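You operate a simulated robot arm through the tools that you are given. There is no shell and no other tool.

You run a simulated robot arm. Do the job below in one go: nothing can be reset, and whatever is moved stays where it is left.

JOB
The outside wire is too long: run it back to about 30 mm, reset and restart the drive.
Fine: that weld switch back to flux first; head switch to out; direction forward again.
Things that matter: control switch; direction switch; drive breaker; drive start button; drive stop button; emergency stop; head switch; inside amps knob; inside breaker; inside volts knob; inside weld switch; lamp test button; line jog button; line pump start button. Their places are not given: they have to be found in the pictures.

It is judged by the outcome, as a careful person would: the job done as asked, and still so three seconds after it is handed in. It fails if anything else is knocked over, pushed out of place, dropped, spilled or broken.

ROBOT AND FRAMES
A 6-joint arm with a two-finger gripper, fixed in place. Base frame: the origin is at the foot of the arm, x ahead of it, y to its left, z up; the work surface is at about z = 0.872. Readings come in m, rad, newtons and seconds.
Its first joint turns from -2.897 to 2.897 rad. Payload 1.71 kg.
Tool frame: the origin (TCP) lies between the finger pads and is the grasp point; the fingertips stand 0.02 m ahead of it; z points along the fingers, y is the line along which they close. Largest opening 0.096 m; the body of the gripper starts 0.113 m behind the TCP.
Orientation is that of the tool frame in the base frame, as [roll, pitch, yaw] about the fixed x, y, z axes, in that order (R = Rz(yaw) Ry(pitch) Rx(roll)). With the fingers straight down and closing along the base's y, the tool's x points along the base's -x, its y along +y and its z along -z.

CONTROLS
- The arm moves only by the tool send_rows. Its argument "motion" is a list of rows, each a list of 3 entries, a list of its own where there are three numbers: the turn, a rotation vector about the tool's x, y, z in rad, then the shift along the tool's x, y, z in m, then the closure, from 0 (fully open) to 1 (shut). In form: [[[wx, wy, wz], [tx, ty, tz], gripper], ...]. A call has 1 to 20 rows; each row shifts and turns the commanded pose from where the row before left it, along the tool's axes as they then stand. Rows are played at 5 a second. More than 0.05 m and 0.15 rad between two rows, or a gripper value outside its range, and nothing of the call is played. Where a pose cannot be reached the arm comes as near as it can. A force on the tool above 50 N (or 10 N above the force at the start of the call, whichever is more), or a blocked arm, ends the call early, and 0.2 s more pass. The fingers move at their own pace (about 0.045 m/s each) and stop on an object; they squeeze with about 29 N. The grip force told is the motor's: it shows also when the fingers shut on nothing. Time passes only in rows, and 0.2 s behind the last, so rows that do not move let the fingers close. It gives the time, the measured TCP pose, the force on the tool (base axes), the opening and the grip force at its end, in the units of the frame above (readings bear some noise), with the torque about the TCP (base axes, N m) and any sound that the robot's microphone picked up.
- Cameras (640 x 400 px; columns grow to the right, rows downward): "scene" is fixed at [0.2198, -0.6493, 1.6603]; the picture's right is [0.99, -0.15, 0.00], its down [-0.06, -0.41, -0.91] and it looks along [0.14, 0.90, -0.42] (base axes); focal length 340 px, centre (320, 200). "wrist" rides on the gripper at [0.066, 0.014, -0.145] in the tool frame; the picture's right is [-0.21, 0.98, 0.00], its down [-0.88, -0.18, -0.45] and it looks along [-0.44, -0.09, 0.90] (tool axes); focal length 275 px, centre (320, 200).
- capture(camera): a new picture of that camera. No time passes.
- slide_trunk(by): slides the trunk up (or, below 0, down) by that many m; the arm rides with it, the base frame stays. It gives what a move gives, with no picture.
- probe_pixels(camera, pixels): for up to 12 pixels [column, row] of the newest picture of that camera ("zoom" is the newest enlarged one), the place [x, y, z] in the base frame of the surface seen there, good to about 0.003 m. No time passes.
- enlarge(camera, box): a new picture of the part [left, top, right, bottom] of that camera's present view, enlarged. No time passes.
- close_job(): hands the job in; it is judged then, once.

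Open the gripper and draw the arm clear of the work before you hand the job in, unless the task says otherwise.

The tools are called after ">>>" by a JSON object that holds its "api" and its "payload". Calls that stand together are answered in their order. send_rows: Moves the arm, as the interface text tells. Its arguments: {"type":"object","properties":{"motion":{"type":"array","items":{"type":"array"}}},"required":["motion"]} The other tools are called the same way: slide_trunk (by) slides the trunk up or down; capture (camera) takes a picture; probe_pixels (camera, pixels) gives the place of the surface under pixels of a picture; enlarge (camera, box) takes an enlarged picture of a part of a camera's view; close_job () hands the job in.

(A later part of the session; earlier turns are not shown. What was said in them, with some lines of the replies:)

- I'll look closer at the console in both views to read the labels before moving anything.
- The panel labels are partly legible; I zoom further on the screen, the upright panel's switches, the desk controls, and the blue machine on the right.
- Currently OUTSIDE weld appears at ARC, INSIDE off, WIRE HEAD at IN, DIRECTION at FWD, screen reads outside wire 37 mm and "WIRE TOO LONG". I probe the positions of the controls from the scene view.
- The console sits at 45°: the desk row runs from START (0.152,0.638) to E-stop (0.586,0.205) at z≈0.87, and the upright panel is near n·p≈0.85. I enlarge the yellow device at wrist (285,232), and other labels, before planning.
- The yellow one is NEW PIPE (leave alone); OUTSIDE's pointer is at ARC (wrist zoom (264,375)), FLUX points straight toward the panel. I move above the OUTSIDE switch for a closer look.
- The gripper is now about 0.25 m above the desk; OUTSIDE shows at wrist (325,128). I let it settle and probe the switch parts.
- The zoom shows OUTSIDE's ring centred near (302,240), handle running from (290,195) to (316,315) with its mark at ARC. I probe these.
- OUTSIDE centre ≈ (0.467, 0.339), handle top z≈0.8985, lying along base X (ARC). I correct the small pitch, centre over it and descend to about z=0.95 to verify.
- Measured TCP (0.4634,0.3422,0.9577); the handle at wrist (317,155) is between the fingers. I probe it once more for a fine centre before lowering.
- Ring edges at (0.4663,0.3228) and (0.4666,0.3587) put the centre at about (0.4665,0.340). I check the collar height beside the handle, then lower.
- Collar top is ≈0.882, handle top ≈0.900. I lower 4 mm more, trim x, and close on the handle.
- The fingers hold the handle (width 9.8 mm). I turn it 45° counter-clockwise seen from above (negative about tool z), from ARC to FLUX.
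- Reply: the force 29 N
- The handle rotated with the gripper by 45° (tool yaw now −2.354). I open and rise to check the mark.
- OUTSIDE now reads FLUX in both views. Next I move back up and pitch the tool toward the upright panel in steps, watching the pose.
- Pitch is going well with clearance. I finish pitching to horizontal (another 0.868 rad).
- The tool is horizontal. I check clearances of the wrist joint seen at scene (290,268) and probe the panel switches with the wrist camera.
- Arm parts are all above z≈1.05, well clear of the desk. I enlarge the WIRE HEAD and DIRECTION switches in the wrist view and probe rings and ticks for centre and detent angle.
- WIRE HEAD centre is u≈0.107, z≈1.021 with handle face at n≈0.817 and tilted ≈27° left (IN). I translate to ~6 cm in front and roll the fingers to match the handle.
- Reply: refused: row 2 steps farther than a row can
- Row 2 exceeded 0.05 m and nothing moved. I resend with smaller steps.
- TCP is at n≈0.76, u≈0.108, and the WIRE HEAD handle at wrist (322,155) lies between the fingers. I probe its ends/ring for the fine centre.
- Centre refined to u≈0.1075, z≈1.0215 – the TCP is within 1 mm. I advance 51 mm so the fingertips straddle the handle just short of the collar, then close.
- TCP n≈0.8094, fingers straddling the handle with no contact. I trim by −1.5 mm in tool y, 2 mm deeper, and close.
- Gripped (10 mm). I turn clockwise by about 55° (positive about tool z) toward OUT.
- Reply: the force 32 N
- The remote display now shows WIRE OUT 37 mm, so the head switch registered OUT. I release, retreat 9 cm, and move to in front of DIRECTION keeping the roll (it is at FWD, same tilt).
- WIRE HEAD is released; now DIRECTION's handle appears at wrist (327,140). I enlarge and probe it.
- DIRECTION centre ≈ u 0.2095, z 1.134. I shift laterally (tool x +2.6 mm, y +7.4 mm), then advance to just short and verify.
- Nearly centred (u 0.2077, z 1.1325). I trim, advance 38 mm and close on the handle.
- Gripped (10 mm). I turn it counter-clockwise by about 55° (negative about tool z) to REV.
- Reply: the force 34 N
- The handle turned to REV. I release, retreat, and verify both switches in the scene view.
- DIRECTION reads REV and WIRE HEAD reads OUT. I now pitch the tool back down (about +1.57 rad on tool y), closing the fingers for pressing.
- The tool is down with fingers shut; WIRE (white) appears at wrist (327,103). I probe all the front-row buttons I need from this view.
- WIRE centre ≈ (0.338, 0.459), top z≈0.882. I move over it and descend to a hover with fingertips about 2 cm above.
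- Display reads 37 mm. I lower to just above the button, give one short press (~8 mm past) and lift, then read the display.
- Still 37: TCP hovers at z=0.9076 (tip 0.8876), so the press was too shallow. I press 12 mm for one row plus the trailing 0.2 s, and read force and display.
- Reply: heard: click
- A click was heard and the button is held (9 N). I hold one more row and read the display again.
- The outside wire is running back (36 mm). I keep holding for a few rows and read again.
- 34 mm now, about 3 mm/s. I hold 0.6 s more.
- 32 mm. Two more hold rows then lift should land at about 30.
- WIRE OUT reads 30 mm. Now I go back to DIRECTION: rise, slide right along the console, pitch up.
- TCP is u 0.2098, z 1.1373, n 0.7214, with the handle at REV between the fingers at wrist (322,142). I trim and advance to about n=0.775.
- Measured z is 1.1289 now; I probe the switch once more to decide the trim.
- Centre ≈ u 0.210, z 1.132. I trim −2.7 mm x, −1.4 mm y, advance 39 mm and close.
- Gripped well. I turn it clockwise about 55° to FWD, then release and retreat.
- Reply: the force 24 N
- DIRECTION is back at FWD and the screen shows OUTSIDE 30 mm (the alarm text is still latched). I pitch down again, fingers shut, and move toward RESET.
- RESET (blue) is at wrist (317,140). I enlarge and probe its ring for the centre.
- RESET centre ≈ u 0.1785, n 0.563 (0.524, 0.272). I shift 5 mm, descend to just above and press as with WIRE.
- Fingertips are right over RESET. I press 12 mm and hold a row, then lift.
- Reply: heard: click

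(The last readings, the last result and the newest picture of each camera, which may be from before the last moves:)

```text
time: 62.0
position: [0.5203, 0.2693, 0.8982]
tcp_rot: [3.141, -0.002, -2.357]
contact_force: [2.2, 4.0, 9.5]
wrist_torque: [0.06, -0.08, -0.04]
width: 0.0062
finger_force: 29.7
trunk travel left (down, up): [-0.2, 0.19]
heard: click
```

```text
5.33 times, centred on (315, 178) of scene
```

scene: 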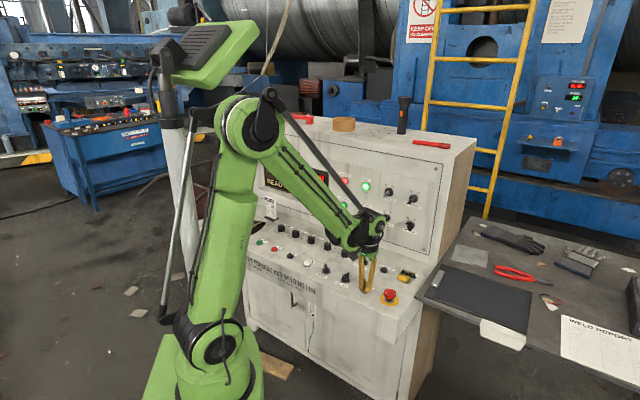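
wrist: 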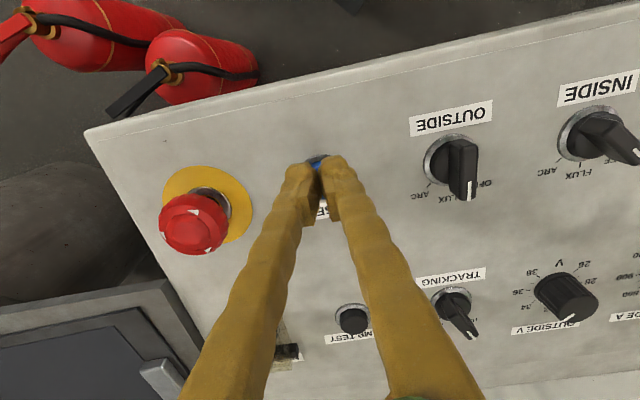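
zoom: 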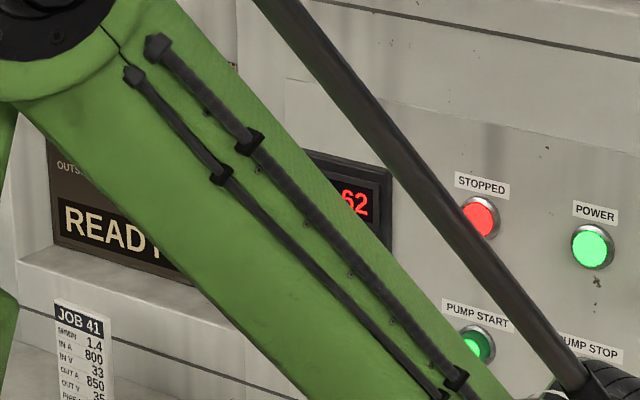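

The screen now shows READY. I lift and travel left along the desk row toward START at about (0.152,0.643).

>>> {"api": "send_rows", "payload": {"motion": [[[0, 0, 0], [0, 0, -0.03], 1], [[0, 0, 0], [0, 0, -0.05], 1], [[0, 0, 0], [0, 0, -0.05], 1], [[0, 0, 0], [0, 0, -0.03], 1], [[0, 0, 0], [0, 0.044, 0], 1], [[0, 0, 0], [0, 0.044, 0], 1], [[0, 0, 0], [0, 0.044, 0], 1], [[0, 0, 0], [0, 0.044, 0], 1], [[0, 0, 0], [0, 0.044, 0], 1], [[0, 0, 0], [0, 0.044, 0], 1], [[0, 0, 0], [0, 0.044, 0], 1], [[0, 0, 0], [0, 0.044, 0], 1], [[0, 0, 0], [0, 0.044, 0], 1], [[0, 0, 0], [0, 0.044, 0], 1], [[0, 0, 0], [0, 0.044, 0], 1], [[0, 0, 0], [0, 0.04, 0], 1], [[0, 0, 0], [0, 0, 0], 1], [[0, 0, 0], [0, 0, 0], 1]]}}

>>> {"api": "capture", "payload": {"camera": "wrist"}}

>>> {"api": "capture", "payload": {"camera": "scene"}}

```text
time: 65.8
position: [0.15, 0.6372, 1.0608]
tcp_rot: [3.14, -0.002, -2.357]
contact_force: [0.0, 0.7, 1.0]
wrist_torque: [-0.01, 0.03, 0.01]
width: 0.0
finger_force: 29.6
trunk travel left (down, up): [-0.2, 0.19]
```

```text
taken
```

wrist: 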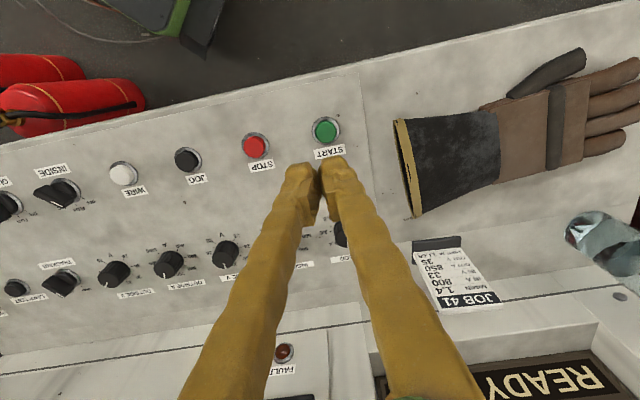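

```text
taken
```

scene: 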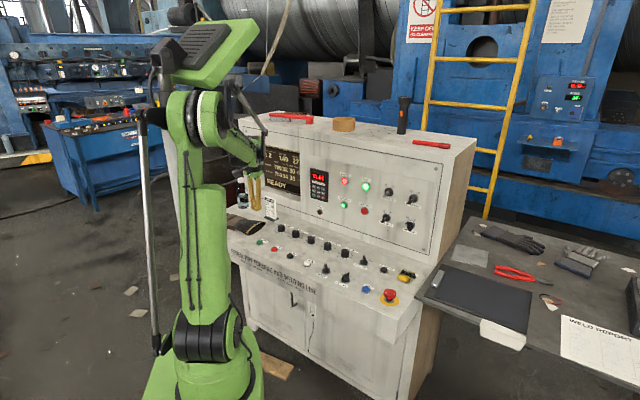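

FAULT lamp is off and READY is shown; START is at wrist (326,131). I probe its centre.

>>> {"api": "enlarge", "payload": {"camera": "wrist", "box": [290, 100, 370, 160]}}

>>> {"api": "probe_pixels", "payload": {"camera": "wrist", "pixels": [[312, 132], [340, 129], [325, 118], [326, 131], [318, 132], [334, 130], [325, 123], [327, 139]]}}

```text
6.67 times, centred on (330, 130) of wrist
```

zoom: 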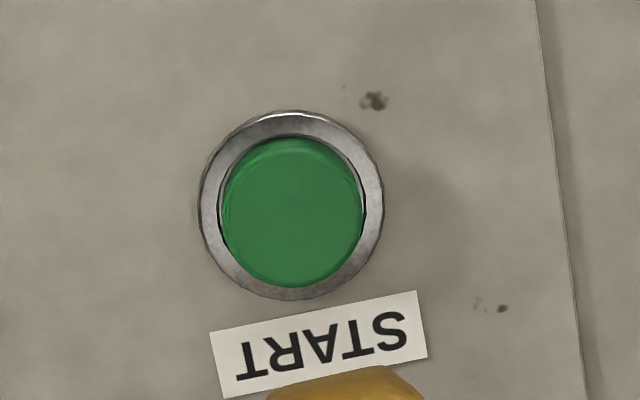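

```text
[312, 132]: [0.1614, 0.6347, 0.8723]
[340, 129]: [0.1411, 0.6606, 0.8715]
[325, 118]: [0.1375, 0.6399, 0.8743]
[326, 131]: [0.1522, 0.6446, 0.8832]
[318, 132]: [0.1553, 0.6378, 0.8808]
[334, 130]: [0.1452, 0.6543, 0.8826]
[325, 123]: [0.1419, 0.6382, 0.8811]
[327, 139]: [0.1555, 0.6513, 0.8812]
```

START centre ≈ (0.150, 0.646). I trim, descend to just above it and check.

>>> {"api": "send_rows", "payload": {"motion": [[[0, 0, 0], [-0.006, 0.006, 0.03], 1], [[0, 0, 0], [0, 0, 0.045], 1], [[0, 0, 0], [0, 0, 0.045], 1], [[0, 0, 0], [0, 0, 0.032], 1], [[0, 0, 0], [0, 0, 0], 1], [[0, 0, 0], [0, 0, 0], 1]]}}

>>> {"api": "capture", "payload": {"camera": "wrist"}}

```text
time: 67.2
position: [0.1532, 0.6489, 0.9087]
tcp_rot: [3.139, -0.002, -2.355]
contact_force: [-0.3, -0.8, 0.4]
wrist_torque: [0.03, 0.01, 0.03]
width: 0.0
finger_force: 29.1
trunk travel left (down, up): [-0.2, 0.19]
```

```text
taken
```

wrist: 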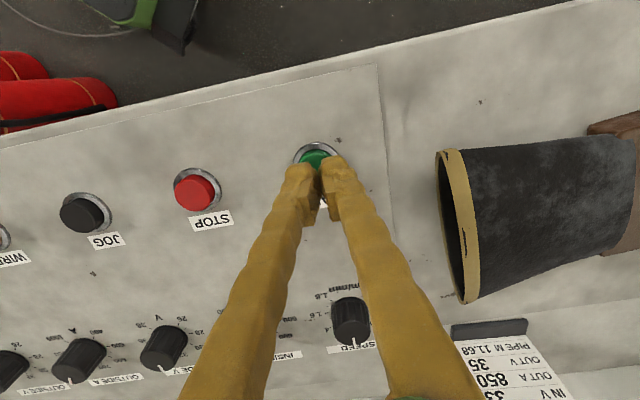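

Fingertips are over START (slightly forward by 4 mm). I trim and press for one row plus hold.

>>> {"api": "send_rows", "payload": {"motion": [[[0, 0, 0], [0.003, 0, 0], 1], [[0, 0, 0], [0, 0, 0.0135], 1], [[0, 0, 0], [0, 0, 0], 1]]}}

>>> {"api": "capture", "payload": {"camera": "scene"}}

>>> {"api": "enlarge", "payload": {"camera": "scene", "box": [255, 140, 375, 215]}}

```text
time: 68.1
position: [0.1346, 0.6475, 0.8952]
tcp_rot: [-3.132, 0.011, -2.355]
contact_force: [2.1, -5.2, 12.3]
wrist_torque: [-0.19, -0.21, -0.06]
width: 0.0
finger_force: 29.2
trunk travel left (down, up): [-0.2, 0.19]
heard: click
stopped in row 3: the force on the tool passed its limit at 53 N (the readings are from after the stop); the commanded pose is now the measured one
```

```text
taken
```

scene: 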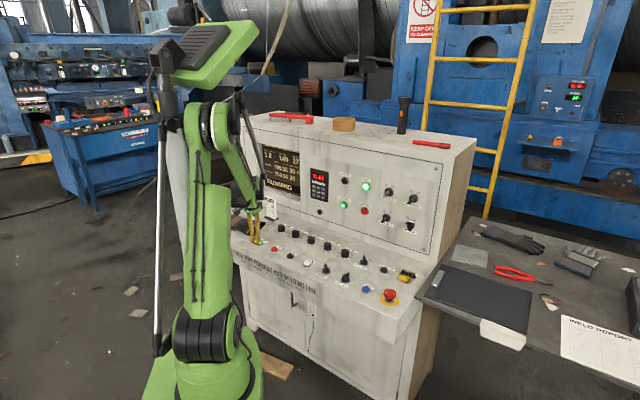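

```text
5.33 times, centred on (315, 178) of scene
```

zoom: 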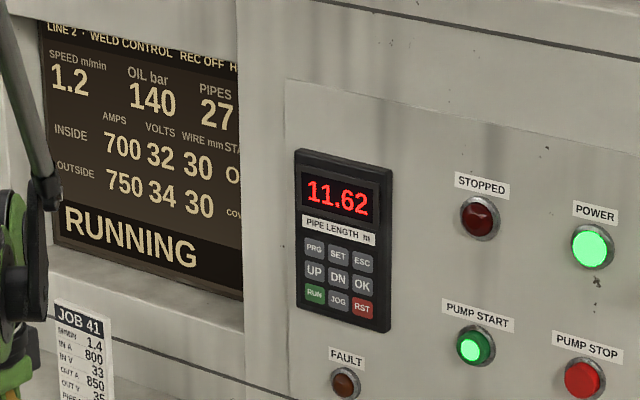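

The screen says RUNNING and STOPPED is dark, but the call stopped on a 53 N spike with TCP at x=0.1346. I look before moving.

>>> {"api": "capture", "payload": {"camera": "wrist"}}

>>> {"api": "enlarge", "payload": {"camera": "scene", "box": [200, 180, 320, 260]}}

```text
taken
```

wrist: 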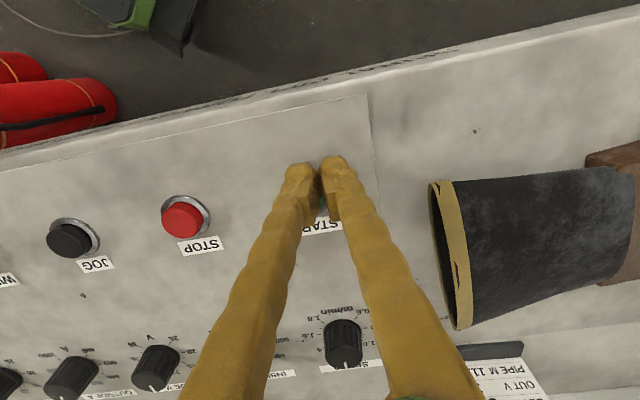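

```text
5.00 times, centred on (260, 220) of scene
```

zoom: 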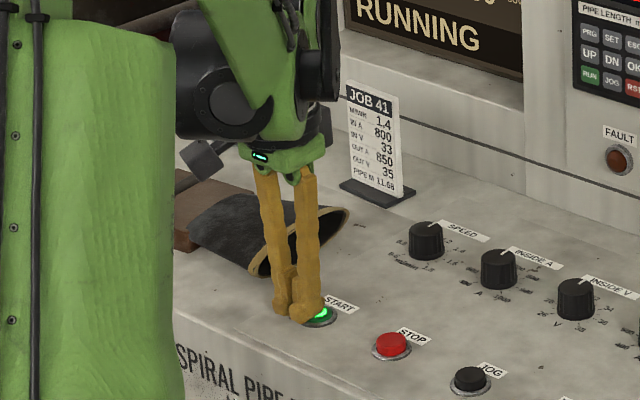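

START is lit and the screen says RUNNING; the fingertips just slid to the front edge of the button. I lift straight up gently and retreat.

>>> {"api": "send_rows", "payload": {"motion": [[[0, 0, 0], [0, 0, -0.01], 1], [[0, 0, 0], [0, 0, -0.02], 1], [[0, 0, 0], [0, 0, -0.04], 1], [[0, 0, 0], [0, 0, -0.045], 1], [[0, 0, 0], [0, 0, -0.045], 1], [[0, 0, 0], [0, 0, -0.045], 1], [[0, 0, 0], [0, 0, 0], 1]]}}

>>> {"api": "capture", "payload": {"camera": "wrist"}}

>>> {"api": "capture", "payload": {"camera": "scene"}}

>>> {"api": "enlarge", "payload": {"camera": "scene", "box": [255, 140, 375, 215]}}

```text
time: 69.7
position: [0.1369, 0.6481, 1.0993]
tcp_rot: [-3.133, 0.009, -2.358]
contact_force: [-1.5, 0.9, -0.7]
wrist_torque: [0.02, 0.0, -0.03]
width: 0.0
finger_force: 29.6
trunk travel left (down, up): [-0.2, 0.19]
```

```text
taken
```

wrist: 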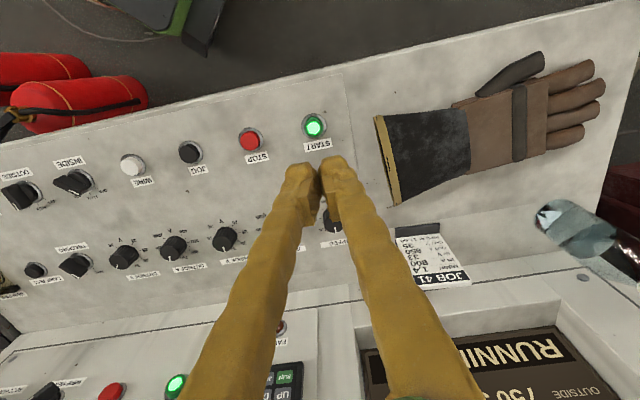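

```text
taken
```

scene: 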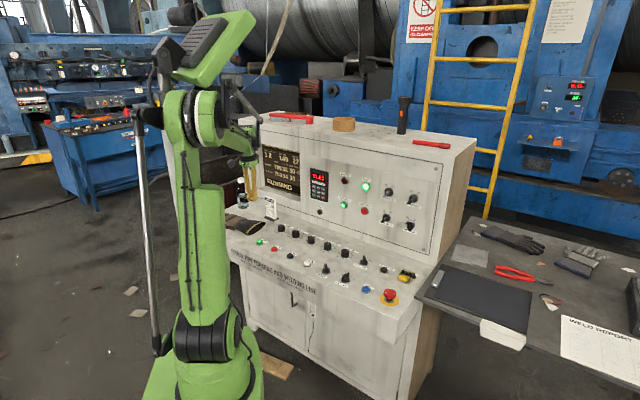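

```text
5.33 times, centred on (315, 178) of scene
```

zoom: 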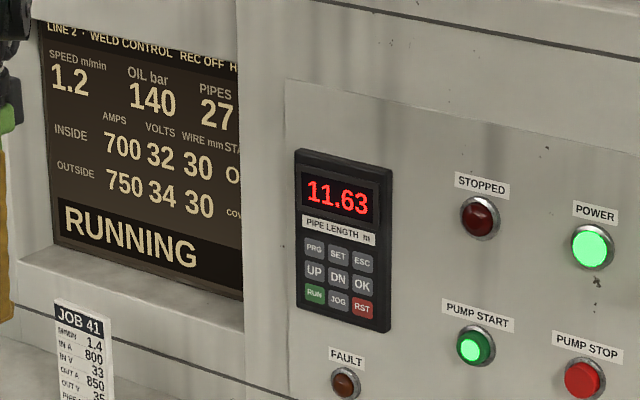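

RUNNING, START lit, pipe length counting (11.63), wire 30. I rise, open the gripper and draw the arm back to its starting area while watching the state.

>>> {"api": "send_rows", "payload": {"motion": [[[0, 0, 0], [0.01, 0, -0.045], 1], [[0, 0, 0], [0.01, 0, -0.045], 0.7], [[0, 0, 0], [0.01, 0, -0.045], 0.4], [[0, 0, 0], [0.01, 0, -0.035], 0.1], [[0, 0, 0], [0, -0.04, 0], 0], [[0, 0, 0], [0, -0.045, 0], 0], [[0, 0, 0], [0, -0.045, 0], 0], [[0, 0, 0], [0, -0.045, 0], 0], [[0, 0, 0], [0, -0.045, 0], 0], [[0, 0, 0], [0, 0, 0], 0], [[0, 0, 0], [0, 0, 0], 0]]}}

>>> {"api": "capture", "payload": {"camera": "scene"}}

>>> {"api": "enlarge", "payload": {"camera": "scene", "box": [240, 130, 460, 268]}}

>>> {"api": "enlarge", "payload": {"camera": "scene", "box": [220, 200, 420, 325]}}

>>> {"api": "enlarge", "payload": {"camera": "scene", "box": [520, 70, 600, 120]}}

>>> {"api": "capture", "payload": {"camera": "wrist"}}

```text
time: 72.1
position: [0.2624, 0.4627, 1.2746]
tcp_rot: [-3.133, 0.009, -2.356]
contact_force: [-0.2, -0.6, -0.4]
wrist_torque: [0.03, -0.04, 0.01]
width: 0.0958
finger_force: 0.2
trunk travel left (down, up): [-0.2, 0.19]
```

```text
taken
```

scene: 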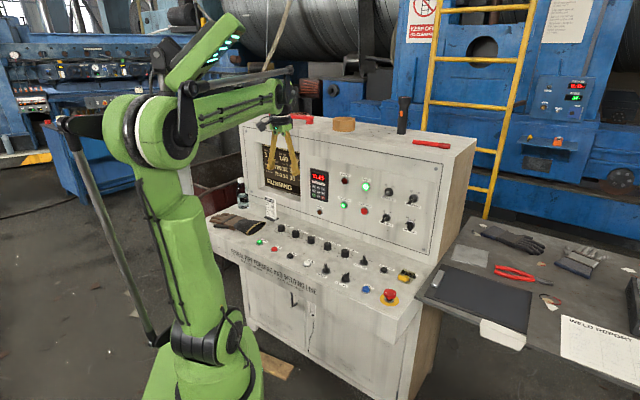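

```text
2.90 times, centred on (350, 199) of scene
```

zoom: 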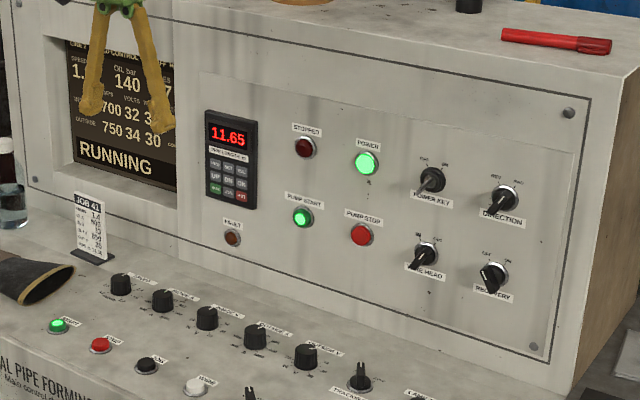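

```text
3.20 times, centred on (320, 262) of scene
```

zoom: 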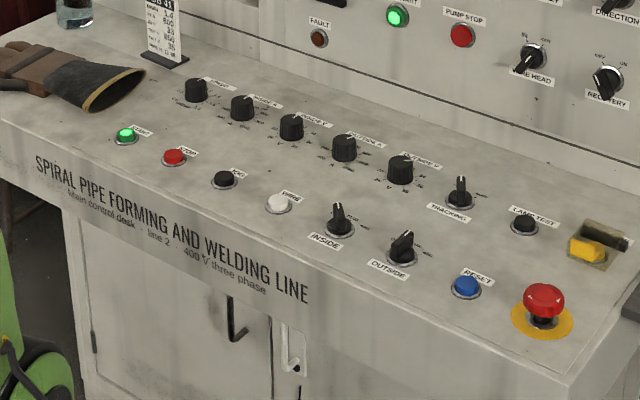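

```text
8.00 times, centred on (560, 95) of scene
```

zoom: 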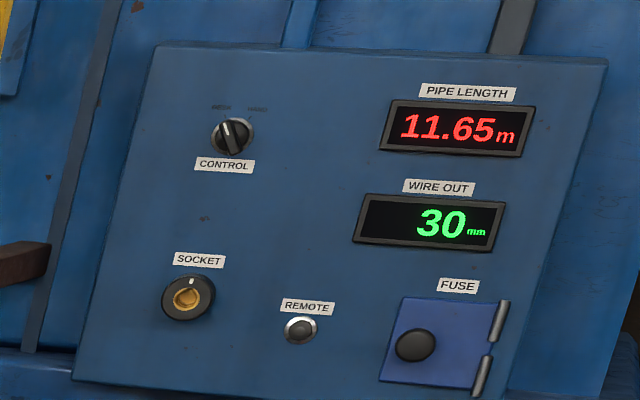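

```text
taken
```

wrist: 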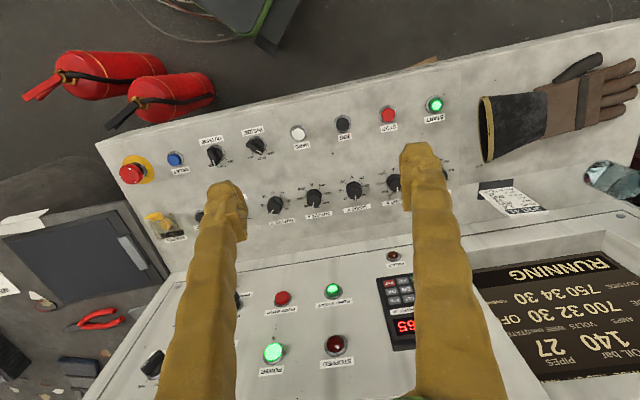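

Everything reads right: RUNNING, wire 30, FWD, OUT, OUTSIDE at FLUX. I check the full status column on the screen from the wrist view before handing in.

>>> {"api": "enlarge", "payload": {"camera": "wrist", "box": [460, 240, 640, 360]}}

>>> {"api": "enlarge", "payload": {"camera": "wrist", "box": [100, 110, 320, 240]}}

```text
3.33 times, centred on (550, 300) of wrist
```

zoom: 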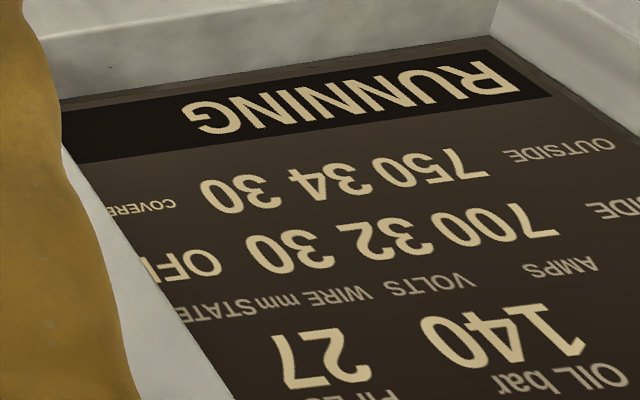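

```text
2.91 times, centred on (210, 175) of wrist
```

zoom: 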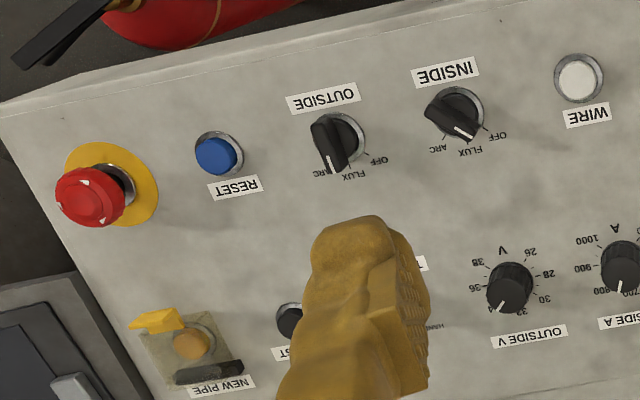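

OUTSIDE sits one detent from INSIDE's OFF (FLUX), with state COVERED, the wire at 30 and RUNNING shown. The gripper is open and the arm clear, so I hand the job in.

>>> {"api": "close_job", "payload": {}}

```text
The job is handed in.
```

The outside wire is back to 30 mm, the fault is reset and the drive is running again. I handed the job in with the gripper open and the arm clear of the desk.

| Item | State at hand-in |
|---|---|
| OUTSIDE weld switch | FLUX, moved there from ARC first |
| WIRE HEAD switch | OUT |
| DIRECTION switch | FWD; set to REV only while the wire ran back |
| Outside wire | 30 mm on both the desk screen and the remote display, down from 37 mm |
| FAULT lamp | Off after RESET |
| Screen message | RUNNING, with START lit and pipe length counting up (11.65 m at last reading) |

While I pressed START, the fingertips slid to the front edge of the button. The arm stopped itself on a 53 N force spike. The press had already registered, and I saw nothing knocked or out of place afterwards.

I left everything else as it was.
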